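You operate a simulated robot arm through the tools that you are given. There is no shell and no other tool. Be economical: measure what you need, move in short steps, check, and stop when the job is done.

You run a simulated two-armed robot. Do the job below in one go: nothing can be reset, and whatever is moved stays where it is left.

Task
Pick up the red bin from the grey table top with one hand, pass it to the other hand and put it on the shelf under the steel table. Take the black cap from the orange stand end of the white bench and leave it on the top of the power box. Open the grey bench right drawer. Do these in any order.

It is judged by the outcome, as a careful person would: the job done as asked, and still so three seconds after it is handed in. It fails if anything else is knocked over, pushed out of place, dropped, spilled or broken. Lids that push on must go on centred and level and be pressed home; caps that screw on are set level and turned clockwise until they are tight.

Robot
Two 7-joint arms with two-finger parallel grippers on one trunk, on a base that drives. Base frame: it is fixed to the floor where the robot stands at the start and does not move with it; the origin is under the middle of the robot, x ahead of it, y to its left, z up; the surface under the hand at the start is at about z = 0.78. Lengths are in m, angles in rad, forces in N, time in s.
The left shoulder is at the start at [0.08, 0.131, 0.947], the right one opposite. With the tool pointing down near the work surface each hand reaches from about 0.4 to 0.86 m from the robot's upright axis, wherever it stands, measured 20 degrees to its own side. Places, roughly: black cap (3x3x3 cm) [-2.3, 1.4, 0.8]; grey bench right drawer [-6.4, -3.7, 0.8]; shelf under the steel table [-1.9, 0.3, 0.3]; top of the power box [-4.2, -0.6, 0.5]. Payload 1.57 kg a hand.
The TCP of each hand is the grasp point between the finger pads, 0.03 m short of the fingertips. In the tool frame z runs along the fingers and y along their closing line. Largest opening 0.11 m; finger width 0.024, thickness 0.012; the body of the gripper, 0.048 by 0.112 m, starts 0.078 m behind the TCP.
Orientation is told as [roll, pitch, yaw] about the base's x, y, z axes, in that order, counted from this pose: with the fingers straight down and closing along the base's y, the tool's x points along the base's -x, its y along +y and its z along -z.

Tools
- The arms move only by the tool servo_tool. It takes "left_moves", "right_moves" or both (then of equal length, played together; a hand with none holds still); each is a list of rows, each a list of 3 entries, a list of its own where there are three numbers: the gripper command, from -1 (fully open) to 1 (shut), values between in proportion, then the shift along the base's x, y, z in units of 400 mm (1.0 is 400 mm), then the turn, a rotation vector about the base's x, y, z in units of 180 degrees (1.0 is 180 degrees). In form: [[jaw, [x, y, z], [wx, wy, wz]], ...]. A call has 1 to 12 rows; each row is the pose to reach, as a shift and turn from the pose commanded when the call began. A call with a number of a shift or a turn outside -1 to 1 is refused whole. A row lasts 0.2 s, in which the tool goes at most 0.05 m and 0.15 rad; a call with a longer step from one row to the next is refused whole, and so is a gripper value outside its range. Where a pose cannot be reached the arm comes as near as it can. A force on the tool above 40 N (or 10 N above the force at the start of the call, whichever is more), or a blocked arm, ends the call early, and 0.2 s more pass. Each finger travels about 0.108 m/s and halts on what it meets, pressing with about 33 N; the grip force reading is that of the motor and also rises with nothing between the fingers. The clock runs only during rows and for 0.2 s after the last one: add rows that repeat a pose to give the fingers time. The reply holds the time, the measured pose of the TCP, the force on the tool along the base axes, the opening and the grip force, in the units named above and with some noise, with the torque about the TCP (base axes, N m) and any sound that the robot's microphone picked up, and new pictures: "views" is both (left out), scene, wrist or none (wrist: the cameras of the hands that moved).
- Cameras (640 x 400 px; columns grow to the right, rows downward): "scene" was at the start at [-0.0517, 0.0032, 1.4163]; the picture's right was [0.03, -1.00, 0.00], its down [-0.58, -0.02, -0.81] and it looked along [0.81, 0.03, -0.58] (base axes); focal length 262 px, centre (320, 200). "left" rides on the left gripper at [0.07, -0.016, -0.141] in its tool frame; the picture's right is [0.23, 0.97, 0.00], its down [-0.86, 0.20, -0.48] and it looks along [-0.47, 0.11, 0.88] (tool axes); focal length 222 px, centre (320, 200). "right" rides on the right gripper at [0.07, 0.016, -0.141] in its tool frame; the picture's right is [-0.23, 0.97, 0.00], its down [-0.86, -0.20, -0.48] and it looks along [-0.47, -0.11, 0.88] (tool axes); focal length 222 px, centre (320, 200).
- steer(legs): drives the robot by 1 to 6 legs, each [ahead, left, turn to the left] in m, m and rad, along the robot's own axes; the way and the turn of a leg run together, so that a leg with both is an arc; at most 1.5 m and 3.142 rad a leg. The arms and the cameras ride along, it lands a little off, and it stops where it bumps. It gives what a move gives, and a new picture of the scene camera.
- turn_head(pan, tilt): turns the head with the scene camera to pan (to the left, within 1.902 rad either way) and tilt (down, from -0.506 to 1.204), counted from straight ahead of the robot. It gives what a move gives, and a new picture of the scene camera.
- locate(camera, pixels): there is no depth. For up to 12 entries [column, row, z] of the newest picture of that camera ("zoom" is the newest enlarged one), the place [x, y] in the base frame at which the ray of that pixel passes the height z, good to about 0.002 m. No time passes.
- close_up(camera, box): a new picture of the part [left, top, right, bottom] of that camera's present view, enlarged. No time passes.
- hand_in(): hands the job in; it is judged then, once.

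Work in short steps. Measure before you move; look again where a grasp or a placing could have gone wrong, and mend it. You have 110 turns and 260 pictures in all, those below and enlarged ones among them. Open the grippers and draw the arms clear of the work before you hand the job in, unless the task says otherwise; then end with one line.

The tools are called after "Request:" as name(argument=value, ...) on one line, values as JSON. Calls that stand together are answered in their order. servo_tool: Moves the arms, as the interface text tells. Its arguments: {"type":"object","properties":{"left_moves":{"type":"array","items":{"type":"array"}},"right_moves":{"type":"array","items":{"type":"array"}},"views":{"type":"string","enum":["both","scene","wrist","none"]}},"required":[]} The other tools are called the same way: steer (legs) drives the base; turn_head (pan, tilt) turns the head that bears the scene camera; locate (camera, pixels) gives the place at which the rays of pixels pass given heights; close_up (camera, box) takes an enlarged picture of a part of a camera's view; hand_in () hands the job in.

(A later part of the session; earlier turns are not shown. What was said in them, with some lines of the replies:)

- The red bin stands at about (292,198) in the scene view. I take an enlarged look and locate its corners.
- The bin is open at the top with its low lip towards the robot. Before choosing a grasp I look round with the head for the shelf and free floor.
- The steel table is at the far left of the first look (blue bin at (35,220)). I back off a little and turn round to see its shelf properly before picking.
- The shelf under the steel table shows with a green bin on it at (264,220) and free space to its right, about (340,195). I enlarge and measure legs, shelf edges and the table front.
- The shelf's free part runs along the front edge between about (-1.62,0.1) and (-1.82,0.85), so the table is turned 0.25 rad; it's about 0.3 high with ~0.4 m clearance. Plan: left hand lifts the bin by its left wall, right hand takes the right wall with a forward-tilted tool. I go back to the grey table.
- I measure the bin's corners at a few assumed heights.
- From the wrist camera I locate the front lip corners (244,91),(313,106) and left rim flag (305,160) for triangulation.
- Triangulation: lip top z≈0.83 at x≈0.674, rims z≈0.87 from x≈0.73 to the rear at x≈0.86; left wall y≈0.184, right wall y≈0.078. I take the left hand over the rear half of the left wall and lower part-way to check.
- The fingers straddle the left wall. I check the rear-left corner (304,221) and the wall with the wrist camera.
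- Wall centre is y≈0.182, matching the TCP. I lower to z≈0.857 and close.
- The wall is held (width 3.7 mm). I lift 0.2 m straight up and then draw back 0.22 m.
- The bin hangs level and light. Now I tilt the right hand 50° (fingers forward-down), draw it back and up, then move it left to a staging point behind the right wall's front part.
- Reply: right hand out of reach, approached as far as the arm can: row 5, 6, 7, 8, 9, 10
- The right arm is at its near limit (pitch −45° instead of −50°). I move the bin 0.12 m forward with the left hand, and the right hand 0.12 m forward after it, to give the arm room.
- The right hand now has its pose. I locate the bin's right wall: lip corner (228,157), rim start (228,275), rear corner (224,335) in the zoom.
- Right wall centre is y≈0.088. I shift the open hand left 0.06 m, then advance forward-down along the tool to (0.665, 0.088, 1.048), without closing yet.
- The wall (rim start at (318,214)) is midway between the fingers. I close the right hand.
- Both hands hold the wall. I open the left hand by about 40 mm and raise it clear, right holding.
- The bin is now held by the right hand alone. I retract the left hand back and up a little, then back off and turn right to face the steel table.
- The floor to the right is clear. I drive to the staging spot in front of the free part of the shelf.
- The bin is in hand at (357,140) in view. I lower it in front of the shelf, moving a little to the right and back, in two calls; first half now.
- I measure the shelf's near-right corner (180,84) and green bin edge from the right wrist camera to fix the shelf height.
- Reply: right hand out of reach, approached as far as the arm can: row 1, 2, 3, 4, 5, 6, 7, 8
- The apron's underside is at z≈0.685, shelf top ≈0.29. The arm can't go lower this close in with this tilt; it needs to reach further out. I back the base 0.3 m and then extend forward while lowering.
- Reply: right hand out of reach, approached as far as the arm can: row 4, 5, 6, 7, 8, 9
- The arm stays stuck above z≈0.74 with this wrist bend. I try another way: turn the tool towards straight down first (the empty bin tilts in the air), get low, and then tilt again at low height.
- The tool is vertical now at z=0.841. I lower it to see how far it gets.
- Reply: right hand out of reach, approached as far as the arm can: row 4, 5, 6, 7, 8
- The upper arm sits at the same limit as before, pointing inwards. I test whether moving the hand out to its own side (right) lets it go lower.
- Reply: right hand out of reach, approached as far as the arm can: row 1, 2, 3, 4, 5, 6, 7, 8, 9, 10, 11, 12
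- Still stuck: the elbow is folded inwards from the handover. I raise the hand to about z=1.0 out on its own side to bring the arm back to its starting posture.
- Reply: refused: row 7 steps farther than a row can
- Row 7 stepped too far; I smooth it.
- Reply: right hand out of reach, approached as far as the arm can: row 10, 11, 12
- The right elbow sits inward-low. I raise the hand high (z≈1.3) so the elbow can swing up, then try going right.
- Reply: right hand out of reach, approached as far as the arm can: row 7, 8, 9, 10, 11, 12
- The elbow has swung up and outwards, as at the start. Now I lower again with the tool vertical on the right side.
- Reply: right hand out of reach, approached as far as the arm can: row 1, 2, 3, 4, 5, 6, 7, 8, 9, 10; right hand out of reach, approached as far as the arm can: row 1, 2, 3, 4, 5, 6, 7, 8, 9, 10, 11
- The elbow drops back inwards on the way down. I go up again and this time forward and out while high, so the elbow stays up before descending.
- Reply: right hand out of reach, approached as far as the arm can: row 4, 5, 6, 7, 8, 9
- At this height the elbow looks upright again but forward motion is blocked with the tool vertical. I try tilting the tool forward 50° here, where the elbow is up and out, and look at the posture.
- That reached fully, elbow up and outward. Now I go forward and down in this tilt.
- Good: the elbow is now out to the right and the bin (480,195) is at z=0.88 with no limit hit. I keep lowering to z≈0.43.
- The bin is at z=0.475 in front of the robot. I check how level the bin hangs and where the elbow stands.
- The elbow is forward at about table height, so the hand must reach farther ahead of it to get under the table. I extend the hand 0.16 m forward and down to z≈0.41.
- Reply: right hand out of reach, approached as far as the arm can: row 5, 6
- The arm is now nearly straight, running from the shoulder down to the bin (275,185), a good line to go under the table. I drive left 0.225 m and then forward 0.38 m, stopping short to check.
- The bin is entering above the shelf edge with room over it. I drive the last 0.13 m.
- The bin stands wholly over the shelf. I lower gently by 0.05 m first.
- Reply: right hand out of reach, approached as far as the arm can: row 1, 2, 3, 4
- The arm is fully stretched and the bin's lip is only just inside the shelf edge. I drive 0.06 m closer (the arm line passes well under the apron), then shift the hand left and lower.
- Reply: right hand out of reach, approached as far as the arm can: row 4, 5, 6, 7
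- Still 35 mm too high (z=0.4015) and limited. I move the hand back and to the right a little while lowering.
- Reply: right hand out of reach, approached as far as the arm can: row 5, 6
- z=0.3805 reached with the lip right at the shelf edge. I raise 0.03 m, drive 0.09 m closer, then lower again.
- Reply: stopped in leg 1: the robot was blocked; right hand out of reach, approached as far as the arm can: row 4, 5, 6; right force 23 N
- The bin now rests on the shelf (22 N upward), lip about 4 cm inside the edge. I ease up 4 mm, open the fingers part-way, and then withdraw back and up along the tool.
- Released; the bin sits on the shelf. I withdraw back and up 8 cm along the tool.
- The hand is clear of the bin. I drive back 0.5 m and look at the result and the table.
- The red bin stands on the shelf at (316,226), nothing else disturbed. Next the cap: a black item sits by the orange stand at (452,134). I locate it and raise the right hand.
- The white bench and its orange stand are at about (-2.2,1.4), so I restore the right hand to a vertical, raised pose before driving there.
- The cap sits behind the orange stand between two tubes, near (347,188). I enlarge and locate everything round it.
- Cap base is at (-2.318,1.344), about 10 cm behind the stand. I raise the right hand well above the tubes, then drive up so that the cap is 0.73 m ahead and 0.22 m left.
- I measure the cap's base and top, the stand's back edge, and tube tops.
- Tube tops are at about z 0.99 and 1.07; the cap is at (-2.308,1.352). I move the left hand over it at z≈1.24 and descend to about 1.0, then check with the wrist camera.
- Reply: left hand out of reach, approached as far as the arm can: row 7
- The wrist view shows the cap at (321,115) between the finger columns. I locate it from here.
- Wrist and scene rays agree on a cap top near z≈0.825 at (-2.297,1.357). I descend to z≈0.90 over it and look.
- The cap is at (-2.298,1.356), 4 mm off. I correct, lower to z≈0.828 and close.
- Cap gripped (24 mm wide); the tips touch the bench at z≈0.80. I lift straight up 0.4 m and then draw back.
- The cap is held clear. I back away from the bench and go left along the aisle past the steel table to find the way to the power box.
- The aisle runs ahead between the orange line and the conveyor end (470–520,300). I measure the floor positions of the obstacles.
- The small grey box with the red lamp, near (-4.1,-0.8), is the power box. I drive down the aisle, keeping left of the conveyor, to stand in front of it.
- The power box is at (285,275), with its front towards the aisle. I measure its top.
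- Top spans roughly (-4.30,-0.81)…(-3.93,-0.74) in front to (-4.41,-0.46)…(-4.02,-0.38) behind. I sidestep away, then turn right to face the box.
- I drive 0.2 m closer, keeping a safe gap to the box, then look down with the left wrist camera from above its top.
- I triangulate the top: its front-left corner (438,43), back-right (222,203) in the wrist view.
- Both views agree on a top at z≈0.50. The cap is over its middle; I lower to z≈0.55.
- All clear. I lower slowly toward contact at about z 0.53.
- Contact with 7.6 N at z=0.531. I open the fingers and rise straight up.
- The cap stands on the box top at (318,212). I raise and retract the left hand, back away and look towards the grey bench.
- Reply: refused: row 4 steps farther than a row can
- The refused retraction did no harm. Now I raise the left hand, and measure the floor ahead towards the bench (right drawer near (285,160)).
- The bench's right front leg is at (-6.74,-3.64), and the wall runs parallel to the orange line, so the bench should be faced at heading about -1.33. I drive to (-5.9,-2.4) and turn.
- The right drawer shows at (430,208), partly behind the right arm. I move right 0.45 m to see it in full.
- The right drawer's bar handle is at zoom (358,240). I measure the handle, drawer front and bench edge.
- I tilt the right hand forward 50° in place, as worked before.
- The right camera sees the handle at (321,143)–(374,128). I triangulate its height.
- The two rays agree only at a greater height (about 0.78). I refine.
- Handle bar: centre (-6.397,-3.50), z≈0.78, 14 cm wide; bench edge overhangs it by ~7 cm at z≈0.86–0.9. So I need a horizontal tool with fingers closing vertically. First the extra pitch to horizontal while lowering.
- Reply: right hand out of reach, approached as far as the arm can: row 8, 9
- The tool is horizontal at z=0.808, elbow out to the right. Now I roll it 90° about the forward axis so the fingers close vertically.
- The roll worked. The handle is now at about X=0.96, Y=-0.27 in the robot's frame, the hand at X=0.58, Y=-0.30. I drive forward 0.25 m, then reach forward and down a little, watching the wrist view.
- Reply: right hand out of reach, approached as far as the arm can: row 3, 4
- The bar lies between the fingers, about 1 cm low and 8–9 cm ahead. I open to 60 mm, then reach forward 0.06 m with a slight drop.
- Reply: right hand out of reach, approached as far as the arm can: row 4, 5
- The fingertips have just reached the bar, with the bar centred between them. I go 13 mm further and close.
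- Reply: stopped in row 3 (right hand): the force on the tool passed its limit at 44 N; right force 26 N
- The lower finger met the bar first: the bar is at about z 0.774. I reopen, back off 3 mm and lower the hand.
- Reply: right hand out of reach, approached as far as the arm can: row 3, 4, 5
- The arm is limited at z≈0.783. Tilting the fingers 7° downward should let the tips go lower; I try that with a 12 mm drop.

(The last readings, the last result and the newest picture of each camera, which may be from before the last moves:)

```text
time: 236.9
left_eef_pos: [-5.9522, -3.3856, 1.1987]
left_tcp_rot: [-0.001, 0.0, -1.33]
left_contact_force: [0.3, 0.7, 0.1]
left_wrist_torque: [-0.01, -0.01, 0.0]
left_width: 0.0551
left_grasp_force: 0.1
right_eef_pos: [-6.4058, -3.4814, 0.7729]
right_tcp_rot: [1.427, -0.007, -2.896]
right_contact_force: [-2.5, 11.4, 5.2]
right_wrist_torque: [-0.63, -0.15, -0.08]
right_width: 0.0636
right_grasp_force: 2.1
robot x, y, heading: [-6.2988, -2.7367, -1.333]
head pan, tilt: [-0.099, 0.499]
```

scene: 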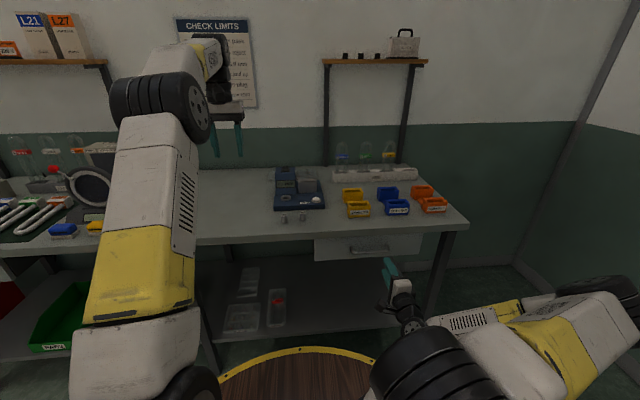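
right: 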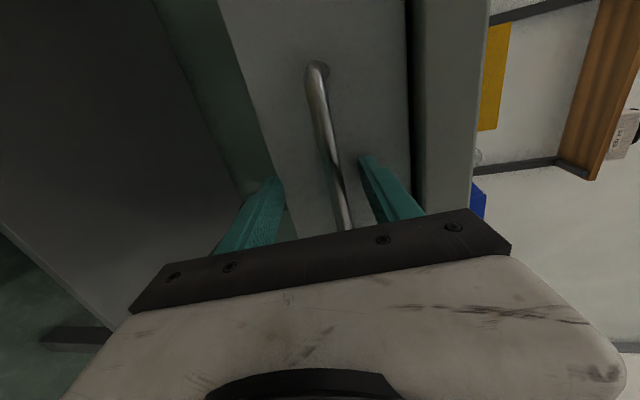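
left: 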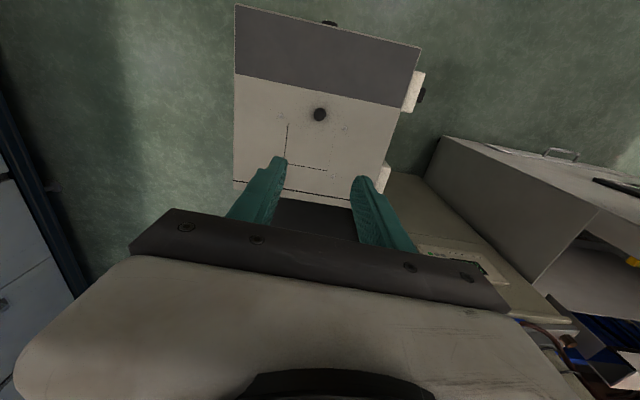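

The tips now touch the drawer front (11 N). I back off 6 mm, raise 3 mm and close in stages.

Request:
servo_tool(right_moves=[[-0.1, [-0.004, 0.015, 0.004], [0, 0, 0]], [-0.1, [-0.004, 0.015, 0.0075], [0, 0, 0]], [0.1, [-0.004, 0.015, 0.0075], [0, 0, 0]], [0.3, [-0.004, 0.015, 0.0075], [0, 0, 0]], [0.45, [-0.004, 0.015, 0.0075], [0, 0, 0]], [0.55, [-0.004, 0.015, 0.0075], [0, 0, 0]], [0.65, [-0.004, 0.015, 0.0075], [0, 0, 0]]], views="wrist")

```text
time: 238.6
left_eef_pos: [-5.9523, -3.3856, 1.1981]
left_tcp_rot: [-0.001, 0.0, -1.328]
left_contact_force: [-0.1, 0.6, -0.4]
left_wrist_torque: [0.03, 0.02, -0.02]
left_width: 0.0549
left_grasp_force: 0.1
right_eef_pos: [-6.4067, -3.4776, 0.7775]
right_tcp_rot: [1.43, -0.006, -2.897]
right_contact_force: [-0.4, -0.7, 10.9]
right_wrist_torque: [-0.06, -0.14, 0.02]
right_width: 0.0292
right_grasp_force: 5.9
robot x, y, heading: [-6.3039, -2.7361, -1.334]
head pan, tilt: [-0.099, 0.499]
```

right: 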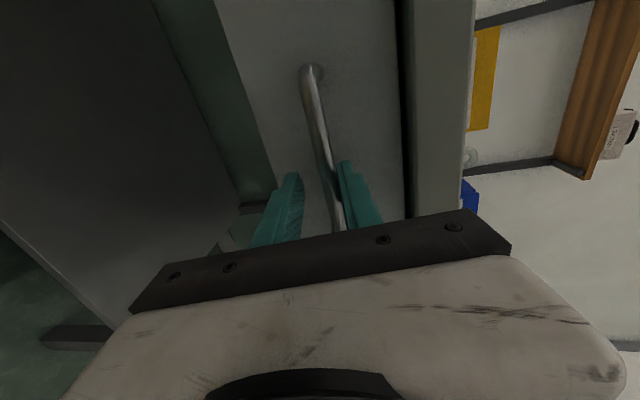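

Now the upper finger presses on the bar's top (bar centre ≈0.783), so I raise the hand 8 mm and close.

Request:
servo_tool(right_moves=[[0.5, [0, 0, 0.01], [0, 0, 0]], [0.5, [0, 0, 0.02], [0, 0, 0]], [0.65, [0, 0, 0.021], [0, 0, 0]], [0.75, [0, 0, 0.021], [0, 0, 0]], [0.85, [0, 0, 0.021], [0, 0, 0]], [1, [0, 0, 0.021], [0, 0, 0]], [1, [0, 0, 0.021], [0, 0, 0]]], views="wrist")

```text
time: 240.2
left_eef_pos: [-5.9528, -3.3857, 1.1991]
left_tcp_rot: [0.0, 0.001, -1.33]
left_contact_force: [0.7, 0.0, 0.3]
left_wrist_torque: [-0.02, 0.0, 0.01]
left_width: 0.055
left_grasp_force: 0.0
right_eef_pos: [-6.4072, -3.4769, 0.7851]
right_tcp_rot: [1.43, -0.005, -2.898]
right_contact_force: [-1.7, -2.4, 22.1]
right_wrist_torque: [-0.03, -0.49, 0.03]
right_width: 0.0118
right_grasp_force: 28.8
robot x, y, heading: [-6.2989, -2.7404, -1.33]
head pan, tilt: [-0.099, 0.499]
```

right: 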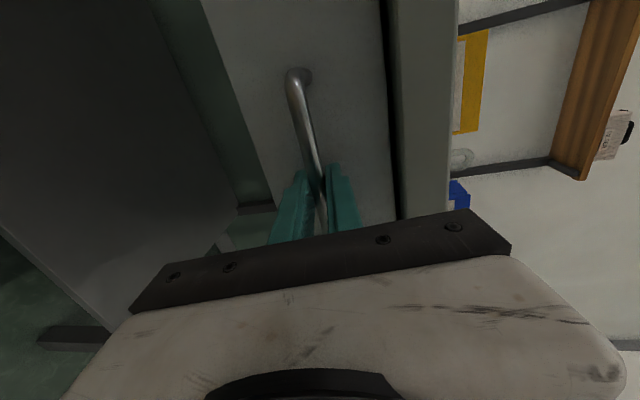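

The bar is gripped (11.8 mm). I pull by driving back 0.1 m and check.

Request:
steer(legs=[[-0.1, 0, 0]])

Request:
close_up(camera="scene", box=[280, 180, 480, 320])

```text
time: 241.3
left_eef_pos: [-5.9755, -3.2875, 1.1991]
left_tcp_rot: [-0.001, 0.0, -1.33]
left_contact_force: [-0.6, -0.6, -1.2]
left_wrist_torque: [-0.01, -0.04, -0.01]
left_width: 0.055
left_grasp_force: 0.1
right_eef_pos: [-6.4311, -3.3798, 0.7855]
right_tcp_rot: [1.431, -0.005, -2.899]
right_contact_force: [-7.4, -3.8, 32.1]
right_wrist_torque: [-0.06, -0.48, 0.38]
right_width: 0.0118
right_grasp_force: 29.1
robot x, y, heading: [-6.3225, -2.6371, -1.33]
head pan, tilt: [-0.099, 0.499]
```

scene: 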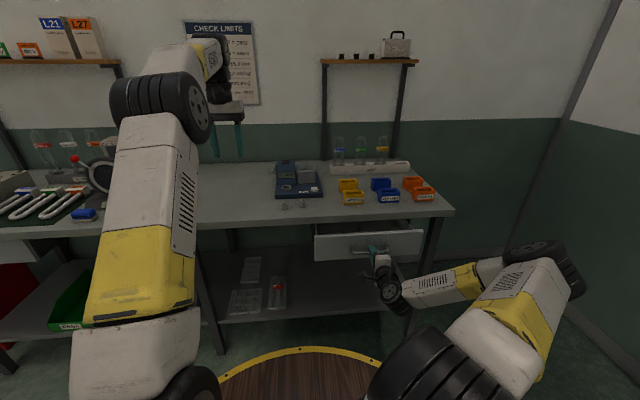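

```text
2.86 times, centred on (380, 250) of scene
```

zoom: 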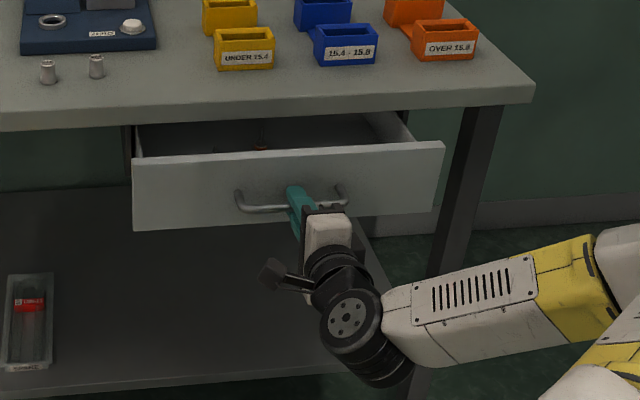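

The drawer is sliding out. I relieve the vertical load by raising 4 mm and pull 0.14 m more.

Request:
servo_tool(right_moves=[[1, [0, 0, 0.01], [0, 0, 0]], [1, [0, 0, 0.01], [0, 0, 0]]], views="none")

Request:
steer(legs=[[-0.14, 0, 0]])

Request:
close_up(camera="scene", box=[280, 180, 480, 320])

```text
time: 241.9
left_eef_pos: [-5.9752, -3.2883, 1.1981]
left_tcp_rot: [0.0, 0.002, -1.33]
left_contact_force: [-0.7, -0.2, 0.5]
left_wrist_torque: [-0.02, 0.0, -0.03]
left_width: 0.0548
left_grasp_force: 0.0
right_eef_pos: [-6.4299, -3.3787, 0.7866]
right_tcp_rot: [1.423, -0.004, -2.899]
right_contact_force: [0.7, 1.7, -24.3]
right_wrist_torque: [0.19, -0.13, -0.42]
right_width: 0.0117
right_grasp_force: 29.1
robot x, y, heading: [-6.3221, -2.6367, -1.33]
head pan, tilt: [-0.099, 0.499]
```

```text
time: 243.2
left_eef_pos: [-6.0093, -3.1531, 1.198]
left_tcp_rot: [0.001, 0.001, -1.327]
left_contact_force: [-0.5, 0.0, -0.4]
left_wrist_torque: [0.0, -0.03, 0.01]
left_width: 0.0552
left_grasp_force: 0.1
right_eef_pos: [-6.4631, -3.2445, 0.7866]
right_tcp_rot: [1.423, -0.005, -2.898]
right_contact_force: [5.0, -0.2, -37.3]
right_wrist_torque: [0.25, -0.27, -0.39]
right_width: 0.012
right_grasp_force: 29.1
robot x, y, heading: [-6.3553, -2.508, -1.33]
head pan, tilt: [-0.099, 0.499]
```

scene: 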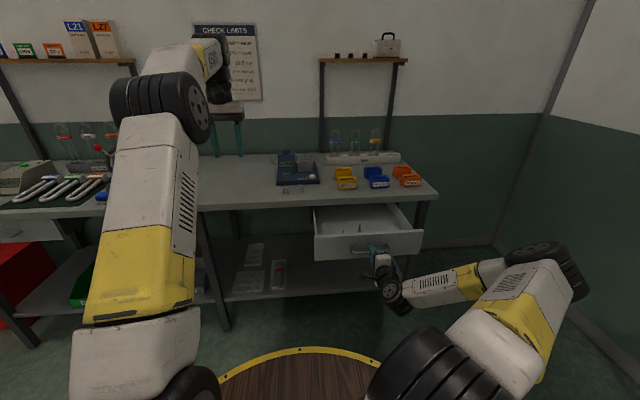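

```text
2.86 times, centred on (380, 250) of scene
```

zoom: 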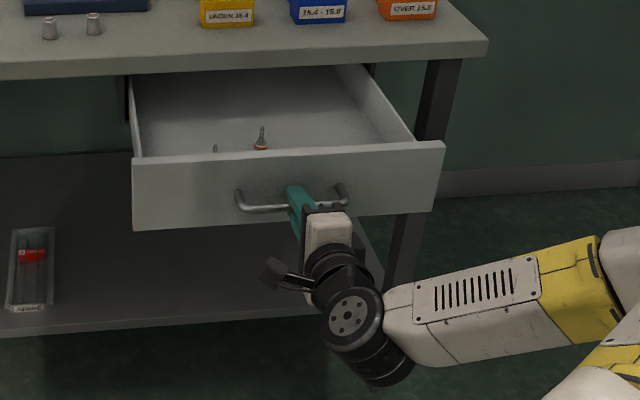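

Opened 0.24 m. I relieve the vertical force (lower 2.5 mm) and pull a little more to see whether the travel ends.

Request:
servo_tool(right_moves=[[1, [0, 0, -0.006], [0, 0, 0]], [1, [0, 0, -0.006], [0, 0, 0]]], views="none")

Request:
steer(legs=[[-0.06, 0, 0]])

Request:
close_up(camera="scene", box=[280, 180, 480, 320])

```text
time: 243.8
left_eef_pos: [-6.0089, -3.1528, 1.1995]
left_tcp_rot: [0.0, 0.0, -1.328]
left_contact_force: [0.3, -0.3, 0.3]
left_wrist_torque: [-0.01, 0.01, 0.03]
left_width: 0.0549
left_grasp_force: 0.1
right_eef_pos: [-6.4639, -3.2437, 0.7856]
right_tcp_rot: [1.429, -0.006, -2.899]
right_contact_force: [0.9, 0.4, 10.1]
right_wrist_torque: [0.06, -0.42, -0.37]
right_width: 0.0117
right_grasp_force: 29.2
robot x, y, heading: [-6.3514, -2.5004, -1.327]
head pan, tilt: [-0.099, 0.499]
```

```text
time: 244.8
left_eef_pos: [-6.0221, -3.0934, 1.1997]
left_tcp_rot: [-0.001, 0.0, -1.327]
left_contact_force: [-0.4, 0.1, 0.8]
left_wrist_torque: [0.02, -0.01, -0.02]
left_width: 0.0549
left_grasp_force: 0.0
right_eef_pos: [-6.4776, -3.1841, 0.7854]
right_tcp_rot: [1.428, -0.006, -2.898]
right_contact_force: [-7.2, -3.6, 19.8]
right_wrist_torque: [0.02, -0.49, -0.23]
right_width: 0.0119
right_grasp_force: 29.6
robot x, y, heading: [-6.3698, -2.4447, -1.327]
head pan, tilt: [-0.099, 0.499]
```

scene: 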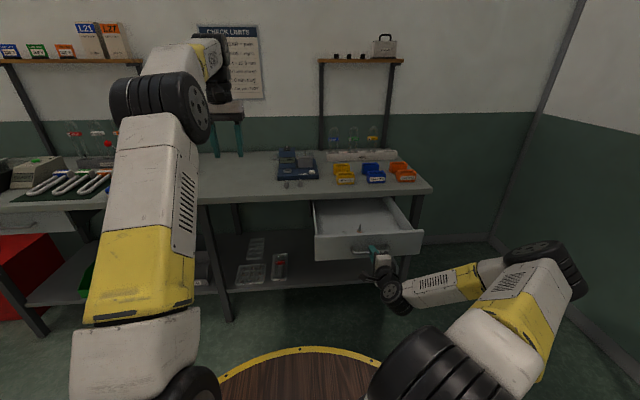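

```text
2.86 times, centred on (380, 250) of scene
```

zoom: 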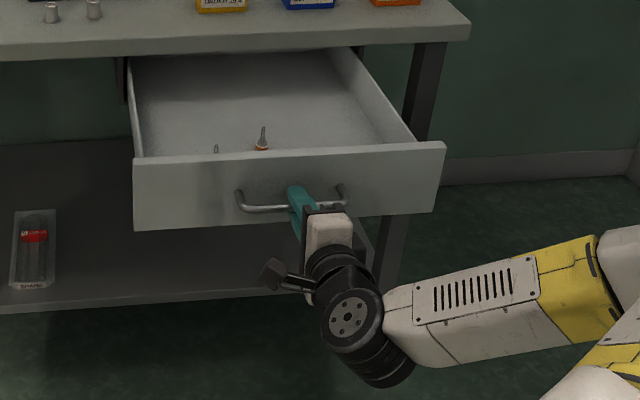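

Open 0.30 m, well out with the contents inside. I release the bar and drive back.

Request:
servo_tool(right_moves=[[0.5, [0, 0, 0], [0, 0, 0]], [0.2, [0, 0, 0], [0, 0, 0]], [0.2, [0, 0, 0], [0, 0, 0]], [0.2, [0, 0, 0], [0, 0, 0]]], views="wrist")

Request:
steer(legs=[[-0.3, 0, 0]])

Request:
close_up(camera="scene", box=[260, 140, 460, 280])

```text
time: 245.8
left_eef_pos: [-6.0211, -3.0918, 1.198]
left_tcp_rot: [0.0, 0.001, -1.326]
left_contact_force: [0.2, 0.5, -0.1]
left_wrist_torque: [0.01, -0.01, 0.01]
left_width: 0.0548
left_grasp_force: 0.2
right_eef_pos: [-6.4778, -3.1844, 0.7844]
right_tcp_rot: [1.425, -0.007, -2.899]
right_contact_force: [0.7, 0.0, 0.4]
right_wrist_torque: [-0.01, 0.01, 0.02]
right_width: 0.0442
right_grasp_force: 0.2
robot x, y, heading: [-6.3721, -2.4414, -1.325]
head pan, tilt: [-0.099, 0.499]
```

right: 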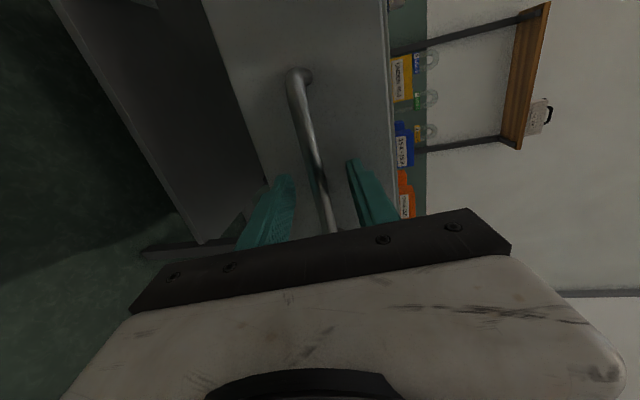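

```text
time: 247.8
left_eef_pos: [-6.0975, -2.802, 1.1988]
left_tcp_rot: [0.001, 0.0, -1.333]
left_contact_force: [1.0, 0.1, 0.3]
left_wrist_torque: [-0.02, 0.03, -0.02]
left_width: 0.055
left_grasp_force: 0.0
right_eef_pos: [-6.5539, -2.8913, 0.7862]
right_tcp_rot: [1.426, -0.006, -2.904]
right_contact_force: [1.2, -0.7, -0.2]
right_wrist_torque: [-0.01, -0.01, -0.01]
right_width: 0.044
right_grasp_force: 0.1
robot x, y, heading: [-6.4437, -2.1524, -1.334]
head pan, tilt: [-0.099, 0.499]
```

scene: 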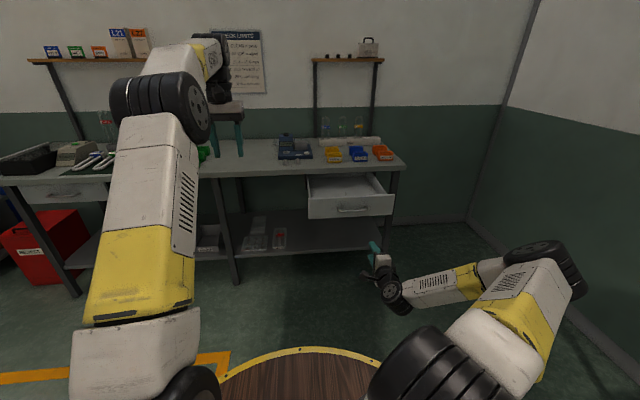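

```text
2.86 times, centred on (360, 210) of scene
```

zoom: 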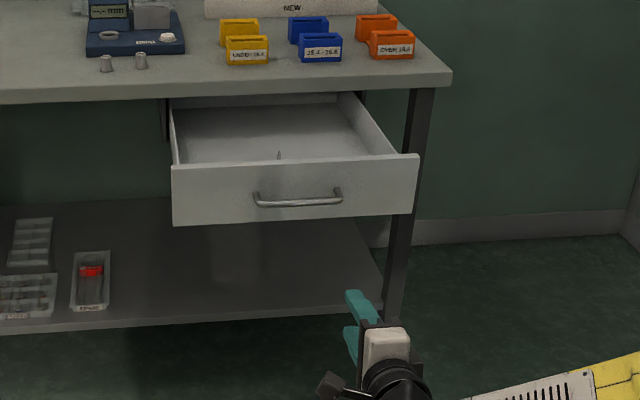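

The drawer stays open. I glance back at the power box to confirm that the cap is still there, and open both grippers.

Request:
turn_head(pan=1.9, tilt=0.25)

Request:
servo_tool(left_moves=[[-0.5, [0, 0, 0], [0, 0, 0]], [-1, [0, 0, 0], [0, 0, 0]], [-1, [0, 0, 0], [0, 0, 0]]], right_moves=[[-0.5, [0, 0, 0], [0, 0, 0]], [-1, [0, 0, 0], [0, 0, 0]], [-1, [0, 0, 0], [0, 0, 0]]], views="none")

Request:
close_up(camera="scene", box=[200, 130, 400, 260])

```text
time: 249.8
left_eef_pos: [-6.0977, -2.802, 1.1986]
left_tcp_rot: [0.0, 0.001, -1.335]
left_contact_force: [0.2, 1.0, 0.0]
left_wrist_torque: [0.01, -0.03, 0.01]
left_width: 0.0552
left_grasp_force: 0.1
right_eef_pos: [-6.5535, -2.8913, 0.7859]
right_tcp_rot: [1.425, -0.006, -2.903]
right_contact_force: [0.1, -0.1, -0.9]
right_wrist_torque: [-0.01, -0.04, 0.0]
right_width: 0.0441
right_grasp_force: 0.0
robot x, y, heading: [-6.4447, -2.1514, -1.331]
head pan, tilt: [1.901, 0.25]
```

scene: 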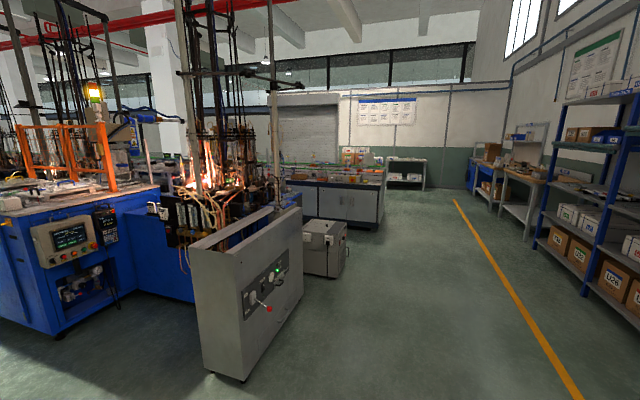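

```text
time: 250.6
left_eef_pos: [-6.0991, -2.8017, 1.2]
left_tcp_rot: [0.0, 0.0, -1.334]
left_contact_force: [0.6, -0.1, -0.2]
left_wrist_torque: [0.01, 0.01, -0.01]
left_width: 0.1102
left_grasp_force: 0.1
right_eef_pos: [-6.5549, -2.8911, 0.7858]
right_tcp_rot: [1.423, -0.006, -2.905]
right_contact_force: [-0.2, 0.5, -0.1]
right_wrist_torque: [0.0, 0.0, -0.04]
right_width: 0.11
right_grasp_force: 0.1
robot x, y, heading: [-6.44, -2.1516, -1.333]
head pan, tilt: [1.901, 0.25]
```

```text
3.08 times, centred on (300, 195) of scene
```

zoom: 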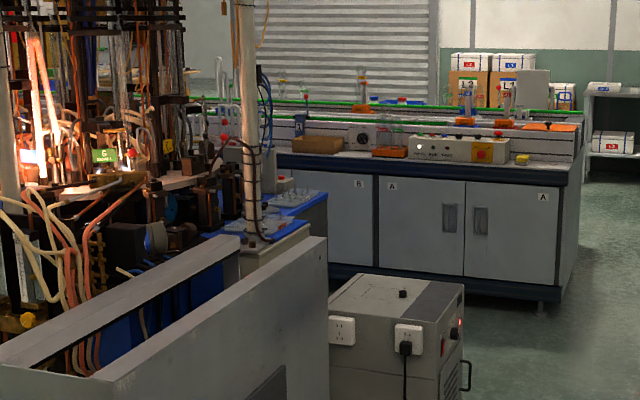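

The cap stands on the power box (zoom (403,293)), the drawer is open, the bin is on the shelf, and both hands are empty, open and clear. I hand the job in.

Request:
hand_in()

```text
The job is handed in.
```

All three parts are done and handed in: the red bin is on the shelf under the steel table after passing from the left hand to the right, the black cap stands on the power box, and the grey bench right drawer is pulled out about 0.30 m. While driving in to place the bin, the robot was blocked once, probably by the right arm meeting the steel table's edge; the table and the things on it looked undisturbed afterwards.
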